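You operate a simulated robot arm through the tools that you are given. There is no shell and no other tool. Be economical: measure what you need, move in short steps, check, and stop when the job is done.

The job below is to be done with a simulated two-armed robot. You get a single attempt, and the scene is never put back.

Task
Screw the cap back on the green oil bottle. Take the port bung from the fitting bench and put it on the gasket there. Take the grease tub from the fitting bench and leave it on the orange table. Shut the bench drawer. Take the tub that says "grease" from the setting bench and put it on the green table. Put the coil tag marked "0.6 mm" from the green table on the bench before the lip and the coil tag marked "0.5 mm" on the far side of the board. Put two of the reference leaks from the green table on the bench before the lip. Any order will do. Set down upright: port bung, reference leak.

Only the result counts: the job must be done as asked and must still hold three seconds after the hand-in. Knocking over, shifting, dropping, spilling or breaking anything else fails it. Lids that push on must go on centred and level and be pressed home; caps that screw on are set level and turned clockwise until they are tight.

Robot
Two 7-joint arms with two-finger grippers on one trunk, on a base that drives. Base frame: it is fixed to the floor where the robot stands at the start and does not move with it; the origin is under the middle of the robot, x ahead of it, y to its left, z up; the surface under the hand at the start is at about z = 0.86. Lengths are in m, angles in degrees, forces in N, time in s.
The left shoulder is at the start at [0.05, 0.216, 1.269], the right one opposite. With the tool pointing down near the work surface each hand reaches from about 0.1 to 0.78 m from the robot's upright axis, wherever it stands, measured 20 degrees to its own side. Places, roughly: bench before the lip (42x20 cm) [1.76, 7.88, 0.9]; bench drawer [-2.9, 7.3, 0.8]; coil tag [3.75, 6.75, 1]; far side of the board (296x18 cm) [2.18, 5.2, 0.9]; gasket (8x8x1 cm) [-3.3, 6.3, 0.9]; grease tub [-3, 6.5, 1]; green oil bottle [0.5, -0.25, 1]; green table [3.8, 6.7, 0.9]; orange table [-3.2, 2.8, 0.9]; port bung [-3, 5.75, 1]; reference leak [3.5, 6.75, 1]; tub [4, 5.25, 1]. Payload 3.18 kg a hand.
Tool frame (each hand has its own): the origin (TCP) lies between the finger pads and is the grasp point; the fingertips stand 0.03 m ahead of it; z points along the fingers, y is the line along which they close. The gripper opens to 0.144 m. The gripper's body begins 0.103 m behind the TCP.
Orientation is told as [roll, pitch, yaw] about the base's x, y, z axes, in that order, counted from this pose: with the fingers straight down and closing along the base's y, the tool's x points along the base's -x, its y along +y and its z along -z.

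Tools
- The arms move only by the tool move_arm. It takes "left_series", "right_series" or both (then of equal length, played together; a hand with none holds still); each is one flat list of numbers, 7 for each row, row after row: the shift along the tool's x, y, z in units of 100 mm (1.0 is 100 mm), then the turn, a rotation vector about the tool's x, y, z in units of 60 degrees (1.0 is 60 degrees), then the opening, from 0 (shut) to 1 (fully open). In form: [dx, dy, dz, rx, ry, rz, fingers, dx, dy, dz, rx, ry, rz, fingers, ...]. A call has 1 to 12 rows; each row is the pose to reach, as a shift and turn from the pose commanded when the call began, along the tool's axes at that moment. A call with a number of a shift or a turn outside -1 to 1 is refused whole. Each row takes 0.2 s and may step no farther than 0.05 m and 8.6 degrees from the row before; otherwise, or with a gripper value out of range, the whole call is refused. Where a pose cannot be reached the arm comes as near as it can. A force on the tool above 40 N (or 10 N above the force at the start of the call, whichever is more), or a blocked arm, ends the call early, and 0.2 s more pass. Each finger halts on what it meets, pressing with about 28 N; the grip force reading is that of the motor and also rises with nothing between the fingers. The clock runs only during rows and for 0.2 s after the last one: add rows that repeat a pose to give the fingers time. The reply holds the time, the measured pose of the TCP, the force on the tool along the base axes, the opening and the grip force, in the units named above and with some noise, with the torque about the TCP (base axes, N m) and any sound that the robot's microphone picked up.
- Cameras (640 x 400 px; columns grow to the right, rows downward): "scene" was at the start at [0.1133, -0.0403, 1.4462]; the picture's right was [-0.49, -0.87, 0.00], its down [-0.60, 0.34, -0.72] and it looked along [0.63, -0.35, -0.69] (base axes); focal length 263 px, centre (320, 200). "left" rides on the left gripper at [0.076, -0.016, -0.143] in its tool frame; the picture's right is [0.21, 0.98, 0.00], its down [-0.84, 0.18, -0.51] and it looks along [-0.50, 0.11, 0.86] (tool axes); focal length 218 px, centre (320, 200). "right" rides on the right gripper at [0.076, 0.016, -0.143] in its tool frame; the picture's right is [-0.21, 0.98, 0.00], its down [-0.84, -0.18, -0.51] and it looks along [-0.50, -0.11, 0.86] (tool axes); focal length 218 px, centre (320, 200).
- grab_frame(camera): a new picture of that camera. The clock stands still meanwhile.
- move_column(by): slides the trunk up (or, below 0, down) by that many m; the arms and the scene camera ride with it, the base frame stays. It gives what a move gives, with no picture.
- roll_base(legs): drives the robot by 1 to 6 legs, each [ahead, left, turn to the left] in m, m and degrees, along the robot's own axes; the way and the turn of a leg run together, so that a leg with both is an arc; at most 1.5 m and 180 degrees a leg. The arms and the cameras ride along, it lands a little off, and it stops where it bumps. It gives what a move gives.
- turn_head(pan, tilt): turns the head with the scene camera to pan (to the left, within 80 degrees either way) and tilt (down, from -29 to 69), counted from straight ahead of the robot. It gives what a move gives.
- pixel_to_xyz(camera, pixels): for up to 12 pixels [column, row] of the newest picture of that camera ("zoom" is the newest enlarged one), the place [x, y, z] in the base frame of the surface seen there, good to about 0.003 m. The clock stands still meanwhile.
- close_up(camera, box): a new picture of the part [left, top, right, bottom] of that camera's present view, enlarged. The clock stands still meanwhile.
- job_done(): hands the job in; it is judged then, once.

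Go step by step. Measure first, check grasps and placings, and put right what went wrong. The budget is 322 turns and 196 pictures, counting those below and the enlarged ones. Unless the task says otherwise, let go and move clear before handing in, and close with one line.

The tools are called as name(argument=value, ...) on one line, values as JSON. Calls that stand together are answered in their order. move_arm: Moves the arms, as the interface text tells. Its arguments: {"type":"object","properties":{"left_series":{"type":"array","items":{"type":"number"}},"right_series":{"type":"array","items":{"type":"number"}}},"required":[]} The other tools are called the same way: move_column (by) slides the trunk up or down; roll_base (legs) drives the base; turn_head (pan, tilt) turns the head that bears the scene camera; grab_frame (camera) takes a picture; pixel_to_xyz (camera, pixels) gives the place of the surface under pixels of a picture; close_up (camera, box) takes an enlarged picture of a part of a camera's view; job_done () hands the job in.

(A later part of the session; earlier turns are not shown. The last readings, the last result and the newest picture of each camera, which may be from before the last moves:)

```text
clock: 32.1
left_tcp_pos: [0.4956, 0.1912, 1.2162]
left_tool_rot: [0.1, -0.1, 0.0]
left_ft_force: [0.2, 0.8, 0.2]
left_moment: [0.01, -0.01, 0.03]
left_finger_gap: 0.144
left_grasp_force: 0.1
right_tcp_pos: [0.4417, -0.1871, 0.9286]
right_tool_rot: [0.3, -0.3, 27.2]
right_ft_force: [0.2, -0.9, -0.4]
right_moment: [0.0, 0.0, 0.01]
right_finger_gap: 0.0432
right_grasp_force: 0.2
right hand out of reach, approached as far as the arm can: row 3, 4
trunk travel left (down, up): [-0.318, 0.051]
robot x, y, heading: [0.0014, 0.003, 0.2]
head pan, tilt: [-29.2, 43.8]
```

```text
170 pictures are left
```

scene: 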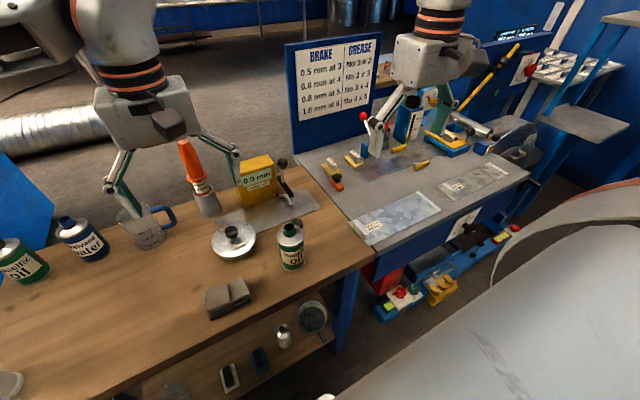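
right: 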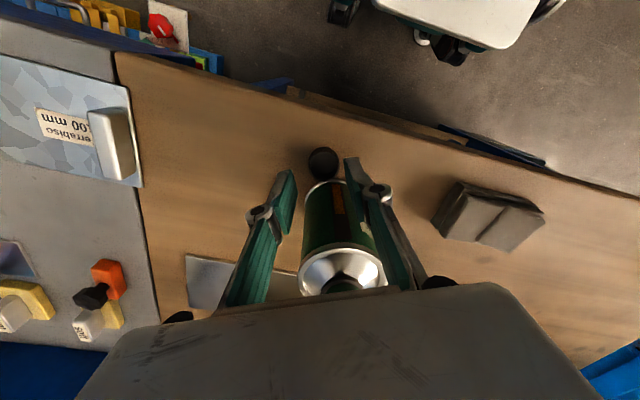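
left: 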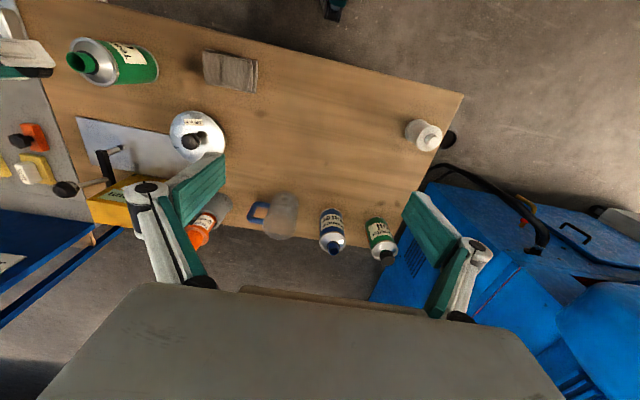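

Reach is limited just above the cap, so I'll lower the trunk by 33 mm and then close.

move_column(by=-0.033)

move_arm(right_series=[0, 0.02, 0, 0, 0, 0, 0.3, 0, 0.02, 0, 0, 0, 0, 0.1, 0, 0.02, 0, 0, 0, 0, 0.1, 0, 0.02, 0, 0, 0, 0, 0.1])

grab_frame(camera="right")

```text
clock: 32.9
left_tcp_pos: [0.4942, 0.1911, 1.1844]
left_tool_rot: [0.1, 0.0, -0.1]
left_ft_force: [-0.2, -0.2, 0.7]
left_moment: [0.0, 0.01, 0.0]
left_finger_gap: 0.1438
left_grasp_force: 0.1
right_tcp_pos: [0.4422, -0.1882, 0.8984]
right_tool_rot: [0.3, -0.3, 27.0]
right_ft_force: [0.0, -0.2, -0.3]
right_moment: [-0.01, -0.05, 0.01]
right_finger_gap: 0.0437
right_grasp_force: 0.1
trunk travel left (down, up): [-0.285, 0.084]
robot x, y, heading: [-0.0022, -0.0013, -0.0]
head pan, tilt: [-29.2, 43.8]
```

```text
clock: 33.9
left_tcp_pos: [0.4945, 0.192, 1.1839]
left_tool_rot: [0.0, 0.0, 0.0]
left_ft_force: [-0.5, 0.2, -0.5]
left_moment: [-0.03, -0.02, -0.04]
left_finger_gap: 0.1439
left_grasp_force: 0.0
right_tcp_pos: [0.441, -0.1865, 0.8976]
right_tool_rot: [0.3, -0.3, 27.1]
right_ft_force: [-0.7, 0.2, 0.4]
right_moment: [-0.02, -0.01, 0.01]
right_finger_gap: 0.0283
right_grasp_force: 28.6
trunk travel left (down, up): [-0.285, 0.084]
robot x, y, heading: [0.0038, -0.0012, -0.1]
head pan, tilt: [-29.2, 43.8]
```

```text
169 pictures are left
```

right: 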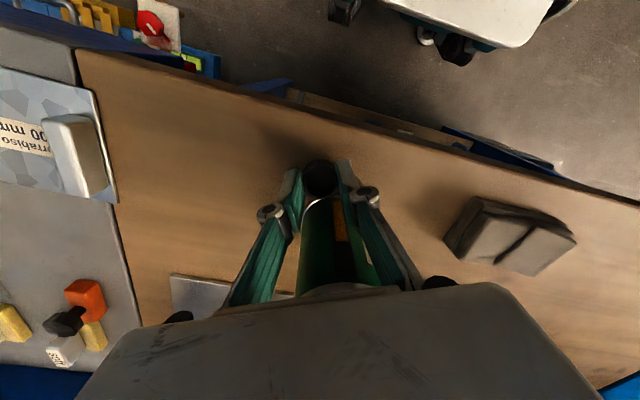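

The cap is gripped; its closed end is about 38 mm past the TCP. I'll lift, raise the trunk and return yaw to 0.

move_arm(right_series=[0, 0, -0.4, 0, 0, 0, 0.1, 0, 0, -0.8, 0, 0, 0, 0.1, 0, 0, -1, 0, 0, 0, 0.1, 0, 0, -1, 0, 0, 0, 0.1])

move_column(by=0.08)

move_arm(right_series=[0, 0, -0.2, 0, 0, 0.12, 0.1, 0.1, 0, -0.4, 0, 0, 0.24, 0.1, 0.2, 0, -0.5, 0, 0, 0.36, 0.1, 0.2, 0, -0.5, 0, 0, 0.452, 0.1, 0.2, 0, -0.5, 0, 0, 0.452, 0.1])

```text
clock: 34.9
left_tcp_pos: [0.4957, 0.1917, 1.1836]
left_tool_rot: [-0.1, 0.0, 0.0]
left_ft_force: [-0.2, -0.8, 0.1]
left_moment: [0.05, -0.03, -0.01]
left_finger_gap: 0.1439
left_grasp_force: 0.0
right_tcp_pos: [0.4419, -0.1864, 0.9974]
right_tool_rot: [0.3, -0.1, 27.1]
right_ft_force: [-0.8, -0.4, 0.0]
right_moment: [0.02, -0.01, 0.0]
right_finger_gap: 0.0285
right_grasp_force: 27.7
trunk travel left (down, up): [-0.285, 0.084]
robot x, y, heading: [0.0013, -0.0024, 0.1]
head pan, tilt: [-29.2, 43.8]
```

```text
clock: 36.1
left_tcp_pos: [0.4946, 0.1913, 1.2633]
left_tool_rot: [0.0, 0.0, 0.0]
left_ft_force: [0.4, -0.5, -0.5]
left_moment: [0.04, 0.0, 0.0]
left_finger_gap: 0.1441
left_grasp_force: 0.0
right_tcp_pos: [0.4405, -0.1864, 1.0766]
right_tool_rot: [0.3, -0.1, 27.1]
right_ft_force: [0.2, 0.2, -0.9]
right_moment: [0.02, -0.06, 0.02]
right_finger_gap: 0.0284
right_grasp_force: 27.8
trunk travel left (down, up): [-0.365, 0.004]
robot x, y, heading: [0.0009, -0.0006, 0.2]
head pan, tilt: [-29.2, 43.8]
```

```text
clock: 37.3
left_tcp_pos: [0.4948, 0.1909, 1.2641]
left_tool_rot: [0.0, 0.1, 0.0]
left_ft_force: [0.6, 0.0, 0.6]
left_moment: [-0.02, -0.02, 0.02]
left_finger_gap: 0.1443
left_grasp_force: 0.0
right_tcp_pos: [0.423, -0.1961, 1.1274]
right_tool_rot: [0.4, 0.0, 0.0]
right_ft_force: [0.6, 0.1, 0.9]
right_moment: [0.03, 0.01, -0.02]
right_finger_gap: 0.0287
right_grasp_force: 27.9
trunk travel left (down, up): [-0.365, 0.004]
robot x, y, heading: [0.001, -0.0004, 0.1]
head pan, tilt: [-29.2, 43.8]
```

Now roll both hands toward facing each other: right fingers to +y, left fingers to -y, first about 59°.

move_arm(right_series=[0, 0, 0, -0.14, 0, 0, 0.1, 0, 0, 0, -0.28, 0, 0, 0.1, 0, 0, 0, -0.42, 0, 0, 0.1, 0, 0, 0, -0.56, 0, 0, 0.1, 0, 0, 0, -0.7, 0, 0, 0.1, 0, 0, 0, -0.84, 0, 0, 0.1, 0, 0, 0, -0.98, 0, 0, 0.1, 0, 0, 0, -0.98, 0, 0, 0.1], left_series=[0, 0, 0, 0.14, 0, 0, 1, 0, 0, 0.1, 0.28, 0, 0, 1, 0, 0, 0.2, 0.42, 0, 0, 1, 0, 0, 0.3, 0.56, 0, 0, 1, 0, 0, 0.4, 0.7, 0, 0, 1, 0, 0, 0.5, 0.84, 0, 0, 1, 0, 0, 0.6, 0.98, 0, 0, 1, 0, 0, 0.6, 0.98, 0, 0, 1])

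```text
clock: 39.1
left_tcp_pos: [0.4961, 0.1908, 1.204]
left_tool_rot: [-58.9, -0.1, 0.2]
left_ft_force: [0.3, 0.2, -1.0]
left_moment: [-0.04, 0.0, 0.02]
left_finger_gap: 0.1441
left_grasp_force: 0.0
right_tcp_pos: [0.416, -0.1869, 1.1364]
right_tool_rot: [58.8, 0.0, -0.4]
right_ft_force: [0.4, -0.1, -0.7]
right_moment: [0.03, 0.04, 0.0]
right_finger_gap: 0.0284
right_grasp_force: 28.0
right hand out of reach, approached as far as the arm can: row 7, 8
trunk travel left (down, up): [-0.365, 0.004]
robot x, y, heading: [-0.0016, 0.0024, 0.1]
head pan, tilt: [-29.2, 43.8]
```

Right is near a limit, so I'll move it leftward and upward while rolling the rest; the left rolls the rest too.

move_arm(right_series=[0, 0.22, 0.25, 0, 0, 0, 0.1, 0, 0.45, 0.5, 0, 0, 0, 0.1, 0, 0.67, 0.75, -0.1, 0, 0, 0.1, 0, 0.9, 1.0, -0.2, 0, 0, 0.1, 0, 0.9, 1, -0.33, 0, 0, 0.1, 0, 0.9, 1, -0.45, 0, 0, 0.1, 0, 0.9, 1, -0.52, 0, 0, 0.1, 0, 0.9, 1, -0.52, 0, 0, 0.1], left_series=[0, 0, 0, 0.1, 0, 0, 1, 0, 0, 0, 0.2, 0, 0, 0.8, 0, 0, 0, 0.3, 0, 0, 0.6, 0, 0, 0, 0.4, 0, 0, 0.4, 0, 0, 0, 0.515, 0, 0, 0.4, 0, 0, 0, 0.515, 0, 0, 0.4, 0, 0, 0, 0.515, 0, 0, 0.4, 0, 0, 0, 0.515, 0, 0, 0.4])

grab_frame(camera="scene")

```text
clock: 40.9
left_tcp_pos: [0.495, 0.1917, 1.2043]
left_tool_rot: [-89.8, 0.0, 0.0]
left_ft_force: [0.3, 0.3, 0.5]
left_moment: [0.02, -0.03, 0.0]
left_finger_gap: 0.0575
left_grasp_force: 0.1
right_tcp_pos: [0.4004, -0.0524, 1.1891]
right_tool_rot: [69.9, 0.1, -0.7]
right_ft_force: [-0.2, -0.2, 0.2]
right_moment: [-0.01, -0.02, -0.03]
right_finger_gap: 0.0284
right_grasp_force: 27.7
right hand out of reach, approached as far as the arm can: row 4, 5, 6, 7, 8
trunk travel left (down, up): [-0.365, 0.004]
robot x, y, heading: [-0.0003, 0.0014, 0.0]
head pan, tilt: [-29.2, 43.8]
```

```text
168 pictures are left
```

scene: 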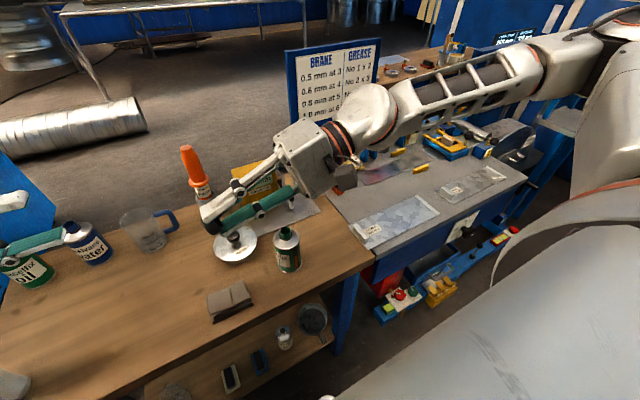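

Right got to roll 70° here, while left manages 90° at x≈0.495. I'll move the right hand forward and try to complete the roll.

move_arm(right_series=[-0.3, 0, 0, 0, 0, 0, 0.1, -0.6, 0, 0, 0, 0, 0, 0.1, -0.9, 0.1, 0, -0.1, 0, 0, 0.1, -0.95, 0.1, 0, -0.2, 0, 0, 0.1, -0.95, 0.1, 0, -0.336, 0, 0, 0.1, -0.95, 0.1, 0, -0.336, 0, 0, 0.1])

```text
clock: 42.3
left_tcp_pos: [0.4945, 0.1913, 1.2036]
left_tool_rot: [-89.7, 0.0, 0.0]
left_ft_force: [0.6, -0.5, -0.8]
left_moment: [0.03, -0.01, 0.02]
left_finger_gap: 0.0576
left_grasp_force: 0.1
right_tcp_pos: [0.4577, -0.0446, 1.2513]
right_tool_rot: [73.4, 0.5, -2.0]
right_ft_force: [0.4, 0.7, -0.3]
right_moment: [-0.02, 0.03, -0.04]
right_finger_gap: 0.0282
right_grasp_force: 28.2
right hand out of reach, approached as far as the arm can: row 1, 2, 3, 4, 5, 6
trunk travel left (down, up): [-0.365, 0.004]
robot x, y, heading: [-0.0004, -0.0004, -0.1]
head pan, tilt: [-29.2, 43.8]
```

I'll move the right hand back to y≈-0.13, lower, and try completing the roll there.

move_arm(right_series=[-0.1, -0.3, -0.3, 0, 0, 0, 0.1, -0.3, -0.74, -0.72, 0, 0, 0, 0.1, -0.3, -0.74, -0.72, -0.1, 0, 0, 0.1, -0.3, -0.74, -0.72, -0.2, 0, 0, 0.1, -0.3, -0.74, -0.72, -0.28, 0, 0, 0.1, -0.3, -0.74, -0.72, -0.28, 0, 0, 0.1])

```text
refused: row 2 steps farther than a row can; nothing moved
```

move_arm(right_series=[-0.1, -0.25, -0.24, 0, 0, 0, 0.1, -0.2, -0.5, -0.48, 0, 0, 0, 0.1, -0.3, -0.74, -0.72, 0, 0, 0, 0.1, -0.3, -0.74, -0.72, -0.1, 0, 0, 0.1, -0.3, -0.74, -0.72, -0.2, 0, 0, 0.1, -0.3, -0.74, -0.72, -0.28, 0, 0, 0.1, -0.3, -0.74, -0.72, -0.28, 0, 0, 0.1])

```text
clock: 43.9
left_tcp_pos: [0.4954, 0.1918, 1.2032]
left_tool_rot: [-89.7, 0.0, -0.1]
left_ft_force: [-0.6, 0.5, 0.0]
left_moment: [0.0, -0.01, 0.0]
left_finger_gap: 0.0578
left_grasp_force: 0.1
right_tcp_pos: [0.4278, -0.1163, 1.2882]
right_tool_rot: [79.4, 1.6, -4.7]
right_ft_force: [1.0, 0.5, 0.0]
right_moment: [-0.04, -0.02, -0.02]
right_finger_gap: 0.0284
right_grasp_force: 27.8
right hand out of reach, approached as far as the arm can: row 1, 2, 3, 4, 5, 6, 7
trunk travel left (down, up): [-0.365, 0.004]
robot x, y, heading: [-0.0023, 0.0018, -0.2]
head pan, tilt: [-29.2, 43.8]
```

It drifts upward, which suggests a wrist limit. I'll mirror the left's working pose: ease the roll back about 20° and go to about (0.495,-0.19,1.20).

move_arm(right_series=[-0.15, -0.2, -0.12, 0.1, 0, 0, 0.1, -0.3, -0.4, -0.24, 0.2, 0, 0, 0.1, -0.45, -0.6, -0.36, 0.33, 0, 0.06, 0.1, -0.6, -0.8, -0.48, 0.33, 0, 0.06, 0.1, -0.7, -0.97, -0.58, 0.33, 0, 0.06, 0.1, -0.7, -0.97, -0.58, 0.33, 0, 0.06, 0.1])

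```text
clock: 45.3
left_tcp_pos: [0.4948, 0.192, 1.2027]
left_tool_rot: [-89.7, 0.0, 0.0]
left_ft_force: [0.1, -0.3, -0.6]
left_moment: [-0.03, 0.0, 0.01]
left_finger_gap: 0.0574
left_grasp_force: 0.0
right_tcp_pos: [0.4894, -0.1963, 1.2029]
right_tool_rot: [59.5, 5.0, -5.9]
right_ft_force: [1.0, -0.2, -0.2]
right_moment: [0.03, 0.0, -0.01]
right_finger_gap: 0.0284
right_grasp_force: 27.9
trunk travel left (down, up): [-0.365, 0.004]
robot x, y, heading: [-0.0025, -0.0006, 0.1]
head pan, tilt: [-29.2, 43.8]
```

Reachable. Now roll to exactly 90° with pitch and yaw zeroed.

move_arm(right_series=[0, 0, 0, -0.127, 0.018, -0.027, 0.1, 0, 0, 0, -0.254, 0.037, -0.053, 0.1, 0, 0, 0, -0.381, 0.055, -0.08, 0.1, 0, 0, 0, -0.508, 0.074, -0.107, 0.1, 0, 0, 0, -0.508, 0.074, -0.107, 0.1])

```text
clock: 46.5
left_tcp_pos: [0.4952, 0.1908, 1.2032]
left_tool_rot: [-89.7, 0.0, -0.1]
left_ft_force: [-0.2, 0.2, -0.8]
left_moment: [-0.01, 0.0, 0.06]
left_finger_gap: 0.0578
left_grasp_force: 0.1
right_tcp_pos: [0.4432, -0.1649, 1.2636]
right_tool_rot: [74.9, 3.5, -4.6]
right_ft_force: [0.0, -0.1, -1.0]
right_moment: [0.04, 0.01, -0.03]
right_finger_gap: 0.0283
right_grasp_force: 28.4
right hand out of reach, approached as far as the arm can: row 1, 2, 3, 4, 5
trunk travel left (down, up): [-0.365, 0.004]
robot x, y, heading: [0.0, -0.0027, -0.2]
head pan, tilt: [-29.2, 43.8]
```

Still limited at 75°. A rotation about the tool axis may free the wrist, and I need crossed fingers anyway, so I'll return and turn +60° about tool z.

move_arm(right_series=[-0.2, -0.3, -0.05, 0.1, 0, 0, 0.1, -0.47, -0.65, -0.115, 0.2, 0, 0, 0.1, -0.47, -0.65, -0.115, 0.25, 0, 0, 0.1, -0.47, -0.65, -0.115, 0.25, 0, 0, 0.1])

move_arm(right_series=[0, 0, 0, 0, 0, 0.14, 0.1, 0, 0, 0, 0, 0, 0.28, 0.1, 0, 0, 0, 0, 0, 0.42, 0.1, 0, 0, 0, 0, 0, 0.56, 0.1, 0, 0, 0, 0, 0, 0.7, 0.1, 0, 0, 0, 0, 0, 0.84, 0.1, 0, 0, 0, 0, 0, 0.98, 0.1, 0, 0, 0, 0, 0, 0.98, 0.1])

```text
clock: 47.5
left_tcp_pos: [0.4947, 0.191, 1.2036]
left_tool_rot: [-89.7, 0.1, 0.0]
left_ft_force: [0.1, -0.2, -0.3]
left_moment: [0.02, 0.01, -0.01]
left_finger_gap: 0.0578
left_grasp_force: 0.0
right_tcp_pos: [0.4848, -0.1961, 1.2021]
right_tool_rot: [59.8, 3.5, -4.4]
right_ft_force: [-0.5, -1.2, -0.5]
right_moment: [0.0, -0.01, 0.02]
right_finger_gap: 0.028
right_grasp_force: 27.9
trunk travel left (down, up): [-0.365, 0.004]
robot x, y, heading: [-0.0055, -0.0005, -0.1]
head pan, tilt: [-29.2, 43.8]
```

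```text
clock: 49.3
left_tcp_pos: [0.4948, 0.1919, 1.2042]
left_tool_rot: [-89.8, 0.0, -0.1]
left_ft_force: [-0.8, -0.4, -0.3]
left_moment: [0.02, 0.04, -0.01]
left_finger_gap: 0.0574
left_grasp_force: 0.0
right_tcp_pos: [0.4854, -0.1954, 1.2037]
right_tool_rot: [38.1, 50.4, -46.9]
right_ft_force: [-0.6, -0.1, 0.7]
right_moment: [-0.02, 0.0, 0.02]
right_finger_gap: 0.0283
right_grasp_force: 27.9
trunk travel left (down, up): [-0.365, 0.004]
robot x, y, heading: [-0.001, 0.0008, -0.0]
head pan, tilt: [-29.2, 43.8]
```

That worked. Now tilt 30° more about base x (in tool axes about (-0.52,0.855,0)).

move_arm(right_series=[0, 0, 0, -0.065, 0.107, 0, 0.1, 0, 0, 0, -0.13, 0.214, 0, 0.1, 0, 0, 0, -0.194, 0.32, 0, 0.1, 0, 0, 0, -0.259, 0.4275, 0, 0.1, 0, 0, 0, -0.259, 0.4275, 0, 0.1])

```text
clock: 50.5
left_tcp_pos: [0.4948, 0.1916, 1.2032]
left_tool_rot: [-89.7, 0.0, 0.0]
left_ft_force: [-0.1, 0.3, 0.2]
left_moment: [-0.04, 0.0, 0.0]
left_finger_gap: 0.0575
left_grasp_force: 0.0
right_tcp_pos: [0.4849, -0.1959, 1.2011]
right_tool_rot: [89.9, 62.3, -4.7]
right_ft_force: [-0.4, 0.1, -1.1]
right_moment: [-0.03, 0.0, -0.02]
right_finger_gap: 0.0283
right_grasp_force: 28.4
trunk travel left (down, up): [-0.365, 0.004]
robot x, y, heading: [0.0022, 0.0007, -0.0]
head pan, tilt: [-29.2, 43.8]
```

Right now points along +y with yaw -4.7. I'll fix the yaw and advance right 0.1 m while left turns +27.7° about its axis for crossed fingers and advances 0.1 m.

move_arm(right_series=[0, 0, 0.25, 0.02, 0.01, 0, 0.1, 0, 0, 0.5, 0.04, 0.02, 0, 0.1, 0, 0, 0.75, 0.069, 0.036, 0, 0.1, 0, 0, 1, 0.069, 0.036, 0, 0.1, 0, 0, 1, 0.069, 0.036, 0, 0.1], left_series=[0, 0, 0.25, 0, 0, 0.12, 0.4, 0, 0, 0.5, 0, 0, 0.24, 0.4, 0, 0, 0.75, 0, 0, 0.36, 0.4, 0, 0, 1, 0, 0, 0.462, 0.4, 0, 0, 1, 0, 0, 0.462, 0.4])

```text
clock: 51.7
left_tcp_pos: [0.4996, 0.1627, 1.199]
left_tool_rot: [-82.5, -6.9, 1.7]
left_ft_force: [-0.4, -1.0, -0.6]
left_moment: [-0.1, 0.0, 0.09]
left_finger_gap: 0.0576
left_grasp_force: 0.1
left hand out of reach, approached as far as the arm can: row 1, 2, 3, 4, 5
right_tcp_pos: [0.4905, -0.0967, 1.203]
right_tool_rot: [89.0, 62.3, -0.7]
right_ft_force: [-0.2, -0.4, -0.1]
right_moment: [-0.05, 0.01, -0.02]
right_finger_gap: 0.0282
right_grasp_force: 28.3
trunk travel left (down, up): [-0.365, 0.004]
robot x, y, heading: [0.0016, -0.0003, -0.1]
head pan, tilt: [-29.2, 43.8]
```

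Left hits its limit turning that way; by symmetry it should turn negative. I'll turn the right further (+60°) and the left by -47°, keeping the fingers crossed.

move_arm(right_series=[0, 0, 0.1, 0, 0, 0.14, 0.1, 0, 0, 0.2, 0, 0, 0.28, 0.1, 0, 0, 0.3, 0, 0, 0.42, 0.1, 0, 0, 0.4, 0, 0, 0.56, 0.1, 0, 0, 0.4, 0, 0, 0.7, 0.1, 0, 0, 0.4, 0, 0, 0.84, 0.1, 0, 0, 0.4, 0, 0, 0.98, 0.1, 0, 0, 0.4, 0, 0, 0.98, 0.1], left_series=[0, 0, 0, 0, 0, -0.13, 0.4, 0, 0, 0, 0.03, 0, -0.26, 0.4, 0, 0, 0, 0.06, 0.01, -0.39, 0.4, 0, 0, 0, 0.09, 0.02, -0.52, 0.4, 0, 0, 0, 0.12, 0.03, -0.65, 0.4, 0, 0, 0, 0.128, 0.028, -0.78, 0.4, 0, 0, 0, 0.128, 0.028, -0.78, 0.4, 0, 0, 0, 0.128, 0.028, -0.78, 0.4])

```text
clock: 53.5
left_tcp_pos: [0.4991, 0.1667, 1.1998]
left_tool_rot: [-90.3, 40.1, 3.0]
left_ft_force: [-0.3, 0.3, 0.9]
left_moment: [0.01, 0.01, 0.0]
left_finger_gap: 0.0578
left_grasp_force: 0.0
right_tcp_pos: [0.4911, -0.0557, 1.2016]
right_tool_rot: [-89.6, 58.9, -179.5]
right_ft_force: [-0.4, 0.4, 0.2]
right_moment: [0.0, 0.01, 0.04]
right_finger_gap: 0.0284
right_grasp_force: 28.1
trunk travel left (down, up): [-0.365, 0.004]
robot x, y, heading: [0.0001, 0.0006, 0.1]
head pan, tilt: [-29.2, 43.8]
```

Both hands are well placed, at 81° crossing. I'll correct left's yaw and twist and advance it 0.1 m onto the cap's line (x 0.491, z 1.2016).

move_arm(left_series=[0.03, 0.02, 0.25, 0, 0, 0.05, 0.4, 0.06, 0.04, 0.5, -0.01, 0.01, 0.1, 0.4, 0.09, 0.05, 0.75, -0.02, 0.03, 0.15, 0.4, 0.113, 0.069, 1.0, -0.032, 0.038, 0.15, 0.4, 0.113, 0.069, 1.0, -0.032, 0.038, 0.15, 0.4])

grab_frame(camera="left")

grab_frame(camera="scene")

```text
clock: 54.7
left_tcp_pos: [0.4918, 0.0655, 1.2029]
left_tool_rot: [-90.0, 30.9, 0.3]
left_ft_force: [-0.3, -0.5, -0.1]
left_moment: [0.0, 0.0, 0.03]
left_finger_gap: 0.0574
left_grasp_force: 0.0
right_tcp_pos: [0.4915, -0.0548, 1.2011]
right_tool_rot: [-89.6, 58.9, -179.5]
right_ft_force: [0.1, 0.1, -0.4]
right_moment: [-0.01, 0.0, -0.01]
right_finger_gap: 0.0284
right_grasp_force: 27.9
trunk travel left (down, up): [-0.365, 0.004]
robot x, y, heading: [0.0007, -0.0017, -0.2]
head pan, tilt: [-29.2, 43.8]
```

```text
167 pictures are left
```

left: 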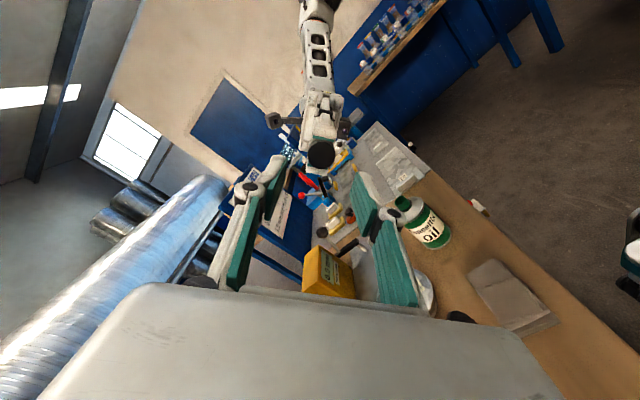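

```text
166 pictures are left
```

scene: 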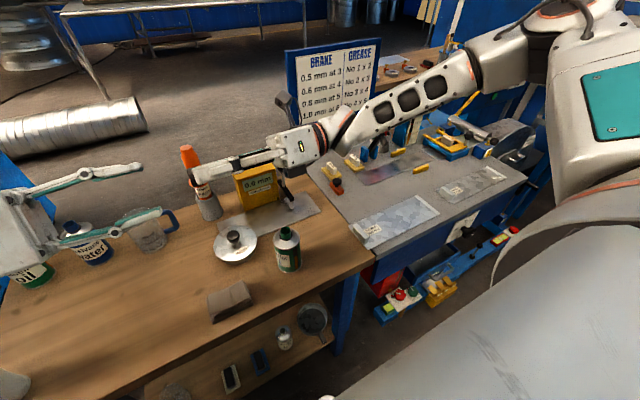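

The left camera shows the cap's closed end at (321,155) centred between the fingers. I'll measure it before closing in.

pixel_to_xyz(camera="left", pixels=[[321, 155], [311, 155], [331, 155], [321, 146], [321, 165]])

close_up(camera="left", box=[270, 80, 370, 220])

```text
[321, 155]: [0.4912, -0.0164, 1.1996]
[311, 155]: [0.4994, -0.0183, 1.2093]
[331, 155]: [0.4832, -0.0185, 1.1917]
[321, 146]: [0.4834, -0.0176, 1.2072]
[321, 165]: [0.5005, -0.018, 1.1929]
```

```text
2.86 times, centred on (320, 150) of left
```

zoom: 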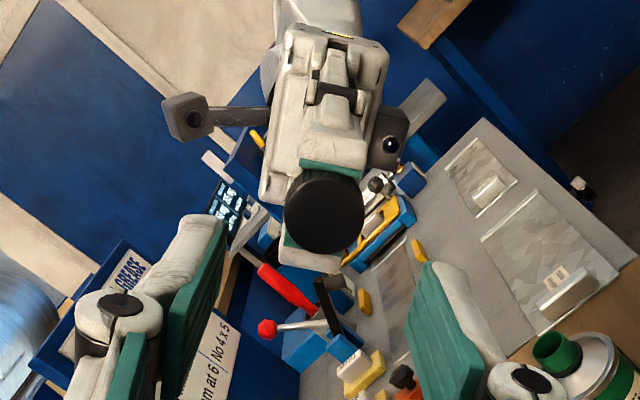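

The cap end centre is at (0.4915,-0.0175,1.2005), aligned. I'll advance 64 mm and close the left.

move_arm(left_series=[-0.01, 0.017, 0.2, 0, 0, 0, 0.4, -0.01, 0.017, 0.4, 0, 0, 0, 0.4, -0.01, 0.017, 0.55, 0, 0, 0, 0.4, -0.01, 0.017, 0.645, 0, 0, 0, 0.4, -0.01, 0.017, 0.645, 0, 0, 0, 0.1, -0.01, 0.017, 0.645, 0, 0, 0, 0.1, -0.01, 0.017, 0.645, 0, 0, 0, 0.1, -0.01, 0.017, 0.645, 0, 0, 0, 0.1])

close_up(camera="left", box=[240, 80, 400, 220])

```text
clock: 56.5
left_tcp_pos: [0.4929, 0.0027, 1.1996]
left_tool_rot: [-89.9, 31.1, 0.3]
left_ft_force: [-1.9, -0.8, -1.0]
left_moment: [0.01, -0.05, -0.05]
left_finger_gap: 0.0289
left_grasp_force: 28.4
right_tcp_pos: [0.4929, -0.0555, 1.202]
right_tool_rot: [-89.6, 58.9, -179.5]
right_ft_force: [1.7, -1.4, 0.7]
right_moment: [0.04, 0.02, -0.07]
right_finger_gap: 0.0282
right_grasp_force: 28.5
trunk travel left (down, up): [-0.365, 0.004]
robot x, y, heading: [-0.0012, 0.0002, -0.2]
head pan, tilt: [-29.2, 43.8]
```

```text
2.86 times, centred on (320, 150) of left
```

zoom: 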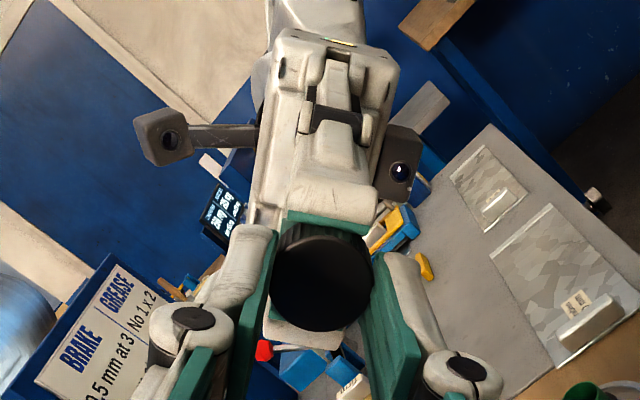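

Left grips the cap (gap 28.9 mm, 28 N). I'll open the right and retreat it along its axis.

move_arm(right_series=[0, 0, 0, 0, 0, 0, 0.35, 0, 0, 0, 0, 0, 0, 0.35, 0, 0, -0.3, 0, 0, 0, 0.35, 0, 0, -0.7, 0, 0, 0, 0.35, 0, 0, -1, 0, 0, 0, 0.35, 0, 0, -1, 0, 0, 0, 0.35])

grab_frame(camera="left")

```text
clock: 57.9
left_tcp_pos: [0.4935, 0.0026, 1.2006]
left_tool_rot: [-90.1, 31.0, 0.1]
left_ft_force: [-0.5, 0.7, -0.4]
left_moment: [0.0, 0.02, 0.02]
left_finger_gap: 0.0286
left_grasp_force: 28.2
right_tcp_pos: [0.4921, -0.1553, 1.2011]
right_tool_rot: [-89.7, 58.8, -179.4]
right_ft_force: [0.3, 0.1, -0.2]
right_moment: [0.02, 0.01, 0.01]
right_finger_gap: 0.0504
right_grasp_force: 0.0
trunk travel left (down, up): [-0.365, 0.004]
robot x, y, heading: [0.0002, -0.0015, 0.1]
head pan, tilt: [-29.2, 43.8]
```

```text
163 pictures are left
```

left: 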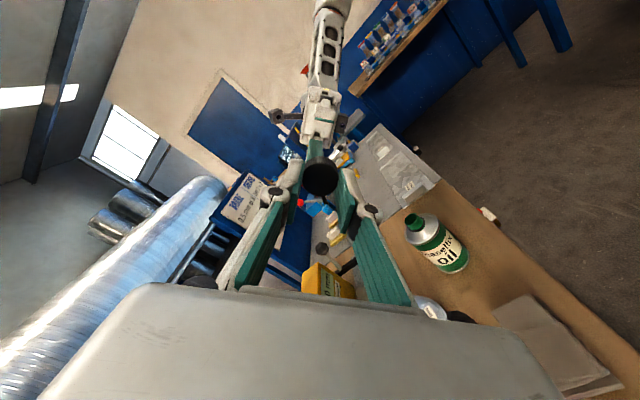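

Left has the cap, opening facing away from the palm. Now I'll rotate the left toward vertical (about base x), backing off a bit.

move_arm(left_series=[0, 0, -0.2, -0.12, -0.072, 0, 0.1, 0, 0, -0.4, -0.24, -0.144, 0, 0.1, 0, 0, -0.6, -0.36, -0.216, 0, 0.1, 0, 0, -0.8, -0.48, -0.289, 0, 0.1, 0, 0, -1, -0.6, -0.361, 0, 0.1, 0, 0, -1, -0.72, -0.433, 0, 0.1, 0, 0, -1, -0.84, -0.505, 0, 0.1, 0, 0, -1, -0.84, -0.505, 0, 0.1])

move_arm(left_series=[0, 0, 0, -0.12, -0.072, 0, 0.1, 0, 0, 0, -0.24, -0.144, 0, 0.1, 0, 0, 0, -0.36, -0.216, 0, 0.1, 0, 0, 0, -0.446, -0.267, 0, 0.1, 0, 0, 0, -0.446, -0.267, 0, 0.1])

```text
clock: 59.7
left_tcp_pos: [0.4922, 0.1027, 1.1996]
left_tool_rot: [-27.5, 15.4, 27.5]
left_ft_force: [0.2, 0.3, 0.3]
left_moment: [-0.04, -0.02, -0.01]
left_finger_gap: 0.0287
left_grasp_force: 27.8
right_tcp_pos: [0.4921, -0.1538, 1.2018]
right_tool_rot: [-89.6, 58.9, -179.5]
right_ft_force: [-0.1, 1.3, -0.4]
right_moment: [0.0, -0.02, 0.01]
right_finger_gap: 0.0503
right_grasp_force: 0.2
trunk travel left (down, up): [-0.365, 0.004]
robot x, y, heading: [-0.0011, -0.0028, 0.0]
head pan, tilt: [-29.2, 43.8]
```

```text
clock: 60.9
left_tcp_pos: [0.493, 0.1018, 1.1992]
left_tool_rot: [0.0, -0.1, 31.2]
left_ft_force: [-0.1, -0.6, -0.1]
left_moment: [-0.04, 0.01, 0.02]
left_finger_gap: 0.0286
left_grasp_force: 27.6
right_tcp_pos: [0.4918, -0.1551, 1.2016]
right_tool_rot: [-89.6, 58.9, -179.5]
right_ft_force: [0.3, 0.5, 0.9]
right_moment: [0.02, -0.01, 0.01]
right_finger_gap: 0.0504
right_grasp_force: 0.0
trunk travel left (down, up): [-0.365, 0.004]
robot x, y, heading: [-0.0027, -0.0019, 0.2]
head pan, tilt: [-29.2, 43.8]
```

Left is vertical with yaw 31. I'll pre-turn left counterclockwise by 59° while the right untwists -31° and then tilts down 45°.

move_arm(left_series=[0, 0, 0, 0, 0, -0.14, 0.1, 0, 0, 0, 0, 0, -0.28, 0.1, 0, 0, 0, 0, 0, -0.42, 0.1, 0, 0, 0, 0, 0, -0.56, 0.1, 0, 0, 0, 0, 0, -0.7, 0.1, 0, 0, 0, 0, 0, -0.84, 0.1, 0, 0, 0, 0, 0, -0.98, 0.1], right_series=[0, 0, 0, 0, 0, -0.13, 0.5, 0, 0, 0, 0, 0, -0.26, 0.7, 0, 0, 0, 0, 0, -0.39, 0.7, 0, 0, 0, 0, 0, -0.517, 0.7, 0, 0, 0, 0, 0, -0.517, 0.7, 0, 0, 0, 0, 0, -0.517, 0.7, 0, 0, 0, 0, 0, -0.517, 0.7])

move_arm(left_series=[0, 0, 0, 0, 0, -0.14, 0.1, 0, 0, 0, 0, 0, -0.28, 0.1, 0, 0, 0, 0, 0, -0.42, 0.1, 0, 0, 0, 0, 0, -0.56, 0.1, 0, 0, 0, 0, 0, -0.66, 0.1, 0, 0, 0, 0, 0, -0.66, 0.1, 0, 0, 0, 0, 0, -0.66, 0.1], right_series=[0, 0, 0, 0, -0.13, 0, 0.7, 0, 0, 0, 0, -0.26, 0, 0.7, 0, 0, 0, 0, -0.39, 0, 0.7, 0, 0, 0, 0, -0.52, 0, 0.7, 0, 0, 0, 0, -0.65, 0, 0.7, 0, 0, 0, 0, -0.75, 0, 0.7, 0, 0, 0, 0, -0.75, 0, 0.7])

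```text
clock: 62.5
left_tcp_pos: [0.4915, 0.1007, 1.2002]
left_tool_rot: [0.0, 0.1, 90.1]
left_ft_force: [-0.6, -0.7, -1.0]
left_moment: [0.01, 0.0, 0.01]
left_finger_gap: 0.0285
left_grasp_force: 28.2
right_tcp_pos: [0.4934, -0.1553, 1.2021]
right_tool_rot: [-17.1, 89.8, -106.9]
right_ft_force: [-0.1, 0.3, 0.3]
right_moment: [-0.03, -0.01, 0.02]
right_finger_gap: 0.1011
right_grasp_force: 0.1
trunk travel left (down, up): [-0.365, 0.004]
robot x, y, heading: [-0.0006, -0.0017, -0.1]
head pan, tilt: [-29.2, 43.8]
```

```text
clock: 64.1
left_tcp_pos: [0.4917, 0.1002, 1.2001]
left_tool_rot: [0.0, 0.0, 129.6]
left_ft_force: [0.1, -0.6, 0.8]
left_moment: [0.04, 0.0, -0.01]
left_finger_gap: 0.029
left_grasp_force: 28.3
right_tcp_pos: [0.4931, -0.1562, 1.2025]
right_tool_rot: [-0.2, 44.8, -90.0]
right_ft_force: [-0.7, 0.1, -0.3]
right_moment: [-0.03, -0.01, 0.02]
right_finger_gap: 0.1008
right_grasp_force: 0.2
trunk travel left (down, up): [-0.365, 0.004]
robot x, y, heading: [-0.0043, -0.001, 0.2]
head pan, tilt: [-29.2, 43.8]
```

Both poses reached. I'll flatten the right hand's tilt to 20° so its camera clears the left hand, and begin descending around the bottle.

move_arm(right_series=[0, 0, 0, 0, 0.13, 0, 0.75, 0, 0, 0, 0, 0.26, 0, 0.75, 0, 0, 0, 0, 0.41, 0, 0.75, 0, 0, 0, 0, 0.41, 0, 0.75])

move_arm(right_series=[-0.32, -0.02, 0.11, 0, 0, 0, 0.75, -0.64, -0.04, 0.22, 0, 0, 0, 0.75, -0.95, -0.04, 0.33, 0, 0, 0, 0.75, -0.95, -0.04, 0.33, 0, 0, 0, 0.75])

grab_frame(camera="right")

```text
refused: row 3 steps farther than a row can; nothing moved
```

```text
clock: 65.1
left_tcp_pos: [0.4913, 0.1016, 1.2005]
left_tool_rot: [0.0, 0.1, 129.7]
left_ft_force: [-0.3, -0.6, 0.1]
left_moment: [-0.02, -0.03, 0.02]
left_finger_gap: 0.0287
left_grasp_force: 27.8
right_tcp_pos: [0.4885, -0.1994, 1.1109]
right_tool_rot: [0.1, 44.9, -89.8]
right_ft_force: [0.4, 0.0, -0.7]
right_moment: [-0.02, 0.0, 0.01]
right_finger_gap: 0.108
right_grasp_force: 0.0
trunk travel left (down, up): [-0.365, 0.004]
robot x, y, heading: [-0.0009, 0.0, 0.1]
head pan, tilt: [-29.2, 43.8]
```

```text
162 pictures are left
```

right: 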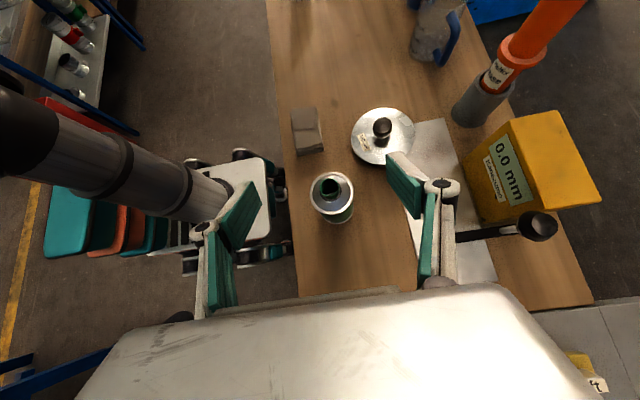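

The right is at (0.4885,-0.199,1.111) still tilted 45°; the bottle shows at (332,190). I'll re-measure the bottle and flatten the tilt in smaller steps.

pixel_to_xyz(camera="right", pixels=[[319, 186], [342, 186], [331, 175], [331, 199], [312, 195], [353, 195], [332, 215]])

move_arm(right_series=[0, 0, 0, 0, 0.1, 0, 0.75, 0, 0, 0, 0, 0.2, 0, 0.75, 0, 0, 0, 0, 0.3, 0, 0.75, 0, 0, 0, 0, 0.41, 0, 0.75, 0, 0, 0, 0, 0.41, 0, 0.75])

```text
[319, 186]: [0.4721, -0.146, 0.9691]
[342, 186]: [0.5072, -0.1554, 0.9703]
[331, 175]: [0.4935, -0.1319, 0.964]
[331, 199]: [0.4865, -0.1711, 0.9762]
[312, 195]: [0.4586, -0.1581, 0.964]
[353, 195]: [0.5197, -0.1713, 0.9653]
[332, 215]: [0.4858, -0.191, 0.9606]
```

```text
clock: 66.3
left_tcp_pos: [0.4926, 0.1012, 1.2003]
left_tool_rot: [0.0, 0.0, 129.7]
left_ft_force: [0.1, 0.3, -0.3]
left_moment: [-0.02, -0.01, -0.02]
left_finger_gap: 0.0288
left_grasp_force: 27.6
right_tcp_pos: [0.4886, -0.199, 1.1126]
right_tool_rot: [-0.1, 69.4, -90.1]
right_ft_force: [0.3, -0.2, 0.3]
right_moment: [-0.03, 0.01, 0.0]
right_finger_gap: 0.108
right_grasp_force: 0.1
trunk travel left (down, up): [-0.365, 0.004]
robot x, y, heading: [-0.0008, -0.0022, 0.0]
head pan, tilt: [-29.2, 43.8]
```

Bottle centre is about (0.489,-0.161). Descend 0.1 m now, then come in and down.

move_arm(right_series=[-0.312, 0, 0.117, 0, 0, 0, 0.75, -0.624, 0, 0.234, 0, 0, 0, 0.75, -0.936, 0, 0.352, 0, 0, 0, 0.75, -0.936, 0, 0.352, 0, 0, 0, 0.75])

move_arm(right_series=[-0.312, 0, 0.117, 0, 0, 0, 0.75, -0.624, 0, 0.234, 0, 0, 0, 0.75, -0.89, 0, 0.342, 0, 0, 0, 0.75, -0.89, 0, 0.342, 0, 0, 0, 0.75])

grab_frame(camera="right")

```text
clock: 67.3
left_tcp_pos: [0.4915, 0.0997, 1.2007]
left_tool_rot: [0.0, 0.0, 129.6]
left_ft_force: [-0.4, -0.6, 0.7]
left_moment: [-0.01, -0.02, 0.03]
left_finger_gap: 0.0287
left_grasp_force: 28.2
right_tcp_pos: [0.4887, -0.1996, 1.0115]
right_tool_rot: [0.0, 69.3, -89.8]
right_ft_force: [-0.3, -0.2, -0.3]
right_moment: [-0.01, -0.01, -0.01]
right_finger_gap: 0.1082
right_grasp_force: 0.0
trunk travel left (down, up): [-0.365, 0.004]
robot x, y, heading: [0.0011, 0.0038, -0.2]
head pan, tilt: [-29.2, 43.8]
```

```text
clock: 68.3
left_tcp_pos: [0.4926, 0.1004, 1.2008]
left_tool_rot: [0.0, 0.0, 129.7]
left_ft_force: [0.8, -0.1, 0.5]
left_moment: [0.0, 0.02, 0.0]
left_finger_gap: 0.0286
left_grasp_force: 27.4
right_tcp_pos: [0.471, -0.2055, 0.9867]
right_tool_rot: [-0.2, 69.2, -90.0]
right_ft_force: [0.0, -0.2, 0.0]
right_moment: [-0.02, 0.01, -0.03]
right_finger_gap: 0.1081
right_grasp_force: 0.1
right hand out of reach, approached as far as the arm can: row 1, 2, 3, 4
trunk travel left (down, up): [-0.365, 0.004]
robot x, y, heading: [0.0005, -0.0025, -0.4]
head pan, tilt: [-29.2, 43.8]
```

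```text
161 pictures are left
```

right: 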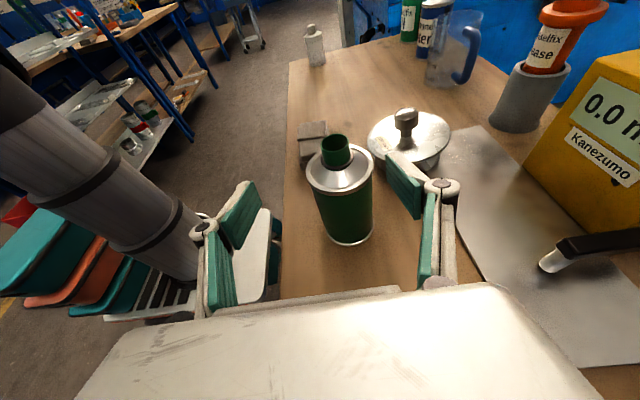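

Reach is limited again, so I'll raise/recentre the right slightly and then lower the trunk by 80 mm.

move_arm(right_series=[0.228, 0.18, -0.246, 0, 0, 0, 0.75, 0.228, 0.18, -0.246, 0, 0, 0, 0.75])

move_column(by=-0.08)

grab_frame(camera="right")

```text
clock: 68.9
left_tcp_pos: [0.4929, 0.1027, 1.1998]
left_tool_rot: [0.1, 0.0, 129.7]
left_ft_force: [0.4, -0.3, 0.2]
left_moment: [-0.03, -0.03, 0.01]
left_finger_gap: 0.0287
left_grasp_force: 27.7
right_tcp_pos: [0.4922, -0.2192, 1.0163]
right_tool_rot: [-0.3, 69.4, -90.1]
right_ft_force: [-0.7, 0.1, -0.5]
right_moment: [0.01, 0.0, 0.03]
right_finger_gap: 0.1079
right_grasp_force: 0.1
trunk travel left (down, up): [-0.365, 0.004]
robot x, y, heading: [-0.0023, 0.0033, 0.1]
head pan, tilt: [-29.2, 43.8]
```

```text
clock: 70.0
left_tcp_pos: [0.4918, 0.1023, 1.1216]
left_tool_rot: [-0.1, 0.1, 129.6]
left_ft_force: [-0.5, 0.4, 0.7]
left_moment: [0.02, -0.01, -0.03]
left_finger_gap: 0.0286
left_grasp_force: 27.9
right_tcp_pos: [0.4915, -0.2213, 0.9362]
right_tool_rot: [0.1, 69.4, -89.9]
right_ft_force: [-1.0, 0.3, 0.5]
right_moment: [-0.02, 0.01, -0.02]
right_finger_gap: 0.108
right_grasp_force: 0.0
trunk travel left (down, up): [-0.285, 0.084]
robot x, y, heading: [0.0015, -0.0006, -0.4]
head pan, tilt: [-29.2, 43.8]
```

```text
160 pictures are left
```

right: 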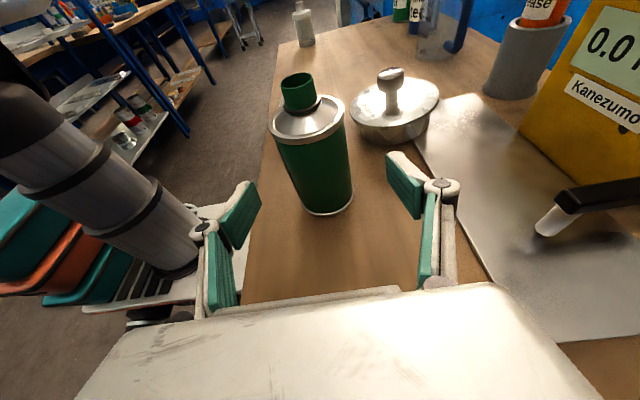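

I'll advance 65 mm to straddle the bottle and close gently.

move_arm(right_series=[-0.01, -0.02, 0.3, 0, 0, 0, 0.7, -0.014, -0.02, 0.646, 0, 0, 0, 0.7, -0.014, -0.02, 0.646, 0, 0, 0, 0.7])

close_up(camera="right", box=[160, 40, 480, 300])

```text
clock: 70.8
left_tcp_pos: [0.4917, 0.0998, 1.1211]
left_tool_rot: [0.0, 0.0, 129.6]
left_ft_force: [-0.3, 0.3, 0.2]
left_moment: [-0.01, -0.01, -0.02]
left_finger_gap: 0.0286
left_grasp_force: 27.7
right_tcp_pos: [0.4888, -0.1613, 0.9133]
right_tool_rot: [-0.1, 69.4, -90.0]
right_ft_force: [-0.7, 0.0, -0.8]
right_moment: [0.02, -0.01, -0.02]
right_finger_gap: 0.1008
right_grasp_force: 0.0
trunk travel left (down, up): [-0.285, 0.084]
robot x, y, heading: [-0.0003, -0.001, 0.1]
head pan, tilt: [-29.2, 43.8]
```

```text
1.54 times, centred on (320, 170) of right
```

zoom: 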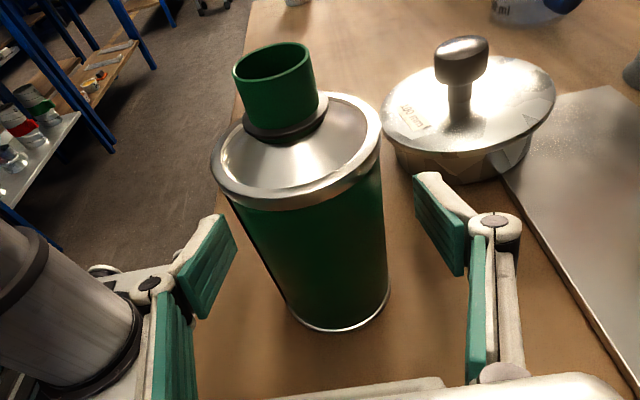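

Positioned around the bottle; closing the right hand on it.

move_arm(right_series=[0, 0, 0, 0, 0, 0, 0.55, 0, 0, 0, 0, 0, 0, 0.45, 0, 0, 0, 0, 0, 0, 0.35, 0, 0, 0, 0, 0, 0, 0.35, 0, 0, 0, 0, 0, 0, 0.35])

grab_frame(camera="right")

grab_frame(camera="scene")

```text
clock: 72.0
left_tcp_pos: [0.4929, 0.1014, 1.121]
left_tool_rot: [-0.1, 0.0, 129.7]
left_ft_force: [0.1, -0.1, 0.1]
left_moment: [-0.02, 0.02, -0.03]
left_finger_gap: 0.0286
left_grasp_force: 28.1
right_tcp_pos: [0.4879, -0.1607, 0.9121]
right_tool_rot: [-0.2, 69.4, -90.0]
right_ft_force: [1.6, 0.2, 1.1]
right_moment: [-0.03, -0.01, -0.02]
right_finger_gap: 0.06
right_grasp_force: 27.9
trunk travel left (down, up): [-0.285, 0.084]
robot x, y, heading: [-0.0016, -0.0031, -0.1]
head pan, tilt: [-29.2, 43.8]
```

```text
158 pictures are left
```

right: 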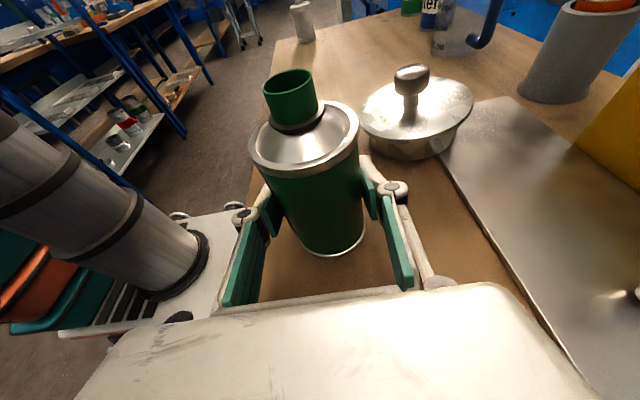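

```text
157 pictures are left
```

scene: 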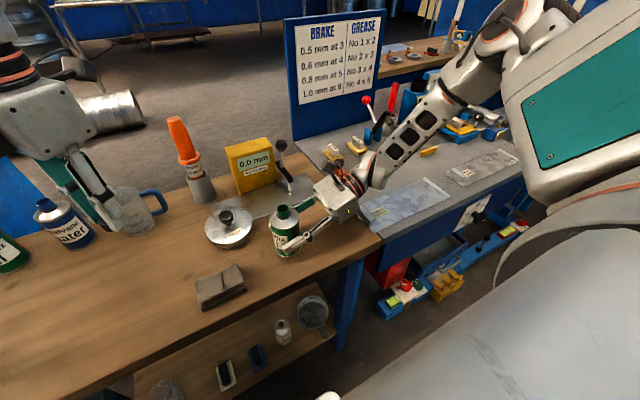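

The bottle is held (gap 60 mm). Now I'll measure the neck rim precisely from both cameras.

close_up(camera="scene", box=[250, 180, 320, 250])

pixel_to_xyz(camera="zoom", pixels=[[320, 200], [250, 200], [390, 200]])

pixel_to_xyz(camera="right", pixels=[[264, 88], [312, 82], [285, 94], [300, 92], [250, 152], [359, 125], [295, 172], [313, 102]])

```text
5.71 times, centred on (285, 215) of scene
```

zoom: 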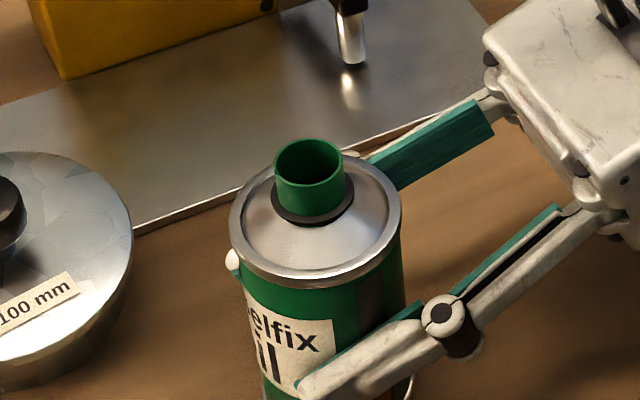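

```text
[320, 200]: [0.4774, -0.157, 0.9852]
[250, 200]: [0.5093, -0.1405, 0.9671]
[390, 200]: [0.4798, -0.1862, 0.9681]
```

```text
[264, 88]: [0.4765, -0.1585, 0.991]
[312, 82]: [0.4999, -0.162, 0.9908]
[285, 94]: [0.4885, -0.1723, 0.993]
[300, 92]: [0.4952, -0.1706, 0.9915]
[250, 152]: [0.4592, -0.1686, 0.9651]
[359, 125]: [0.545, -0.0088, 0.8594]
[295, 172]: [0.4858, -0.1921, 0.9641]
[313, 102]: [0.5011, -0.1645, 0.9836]
```

pixel_to_xyz(camera="zoom", pixels=[[276, 165], [343, 163], [310, 139], [300, 183], [329, 177], [285, 147], [332, 145], [232, 225], [398, 205], [300, 283]])

```text
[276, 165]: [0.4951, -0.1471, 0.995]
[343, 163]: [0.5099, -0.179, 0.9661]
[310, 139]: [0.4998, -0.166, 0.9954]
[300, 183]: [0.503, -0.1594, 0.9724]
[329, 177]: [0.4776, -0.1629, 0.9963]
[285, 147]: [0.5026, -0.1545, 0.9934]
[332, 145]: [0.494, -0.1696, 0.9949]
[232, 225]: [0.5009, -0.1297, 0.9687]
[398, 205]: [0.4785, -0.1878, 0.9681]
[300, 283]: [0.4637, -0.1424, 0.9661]
```

Neck centre is about (0.4887,-0.160), rim at 0.9935. I'll bring the left over in two moves.

move_arm(left_series=[0.33, 0.28, 0, 0, 0, 0, 0.1, 0.66, 0.56, 0, 0, 0, 0, 0.1, 0.99, 0.84, 0, 0, 0, 0, 0.1, 0.99, 0.84, 0, 0, 0, 0, 0.1])

grab_frame(camera="left")

```text
clock: 73.0
left_tcp_pos: [0.4907, -0.0283, 1.1185]
left_tool_rot: [0.1, 0.0, 129.7]
left_ft_force: [0.9, 0.4, 0.1]
left_moment: [0.0, -0.01, -0.01]
left_finger_gap: 0.0285
left_grasp_force: 27.9
right_tcp_pos: [0.4882, -0.1611, 0.9131]
right_tool_rot: [-0.1, 69.4, -90.1]
right_ft_force: [-0.7, 1.8, 0.0]
right_moment: [0.07, 0.01, 0.01]
right_finger_gap: 0.0597
right_grasp_force: 27.9
trunk travel left (down, up): [-0.285, 0.084]
robot x, y, heading: [0.0017, -0.0019, 0.2]
head pan, tilt: [-29.2, 43.8]
```

```text
155 pictures are left
```

left: 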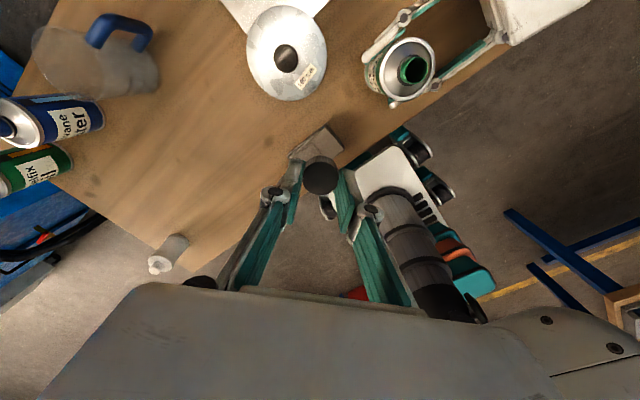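

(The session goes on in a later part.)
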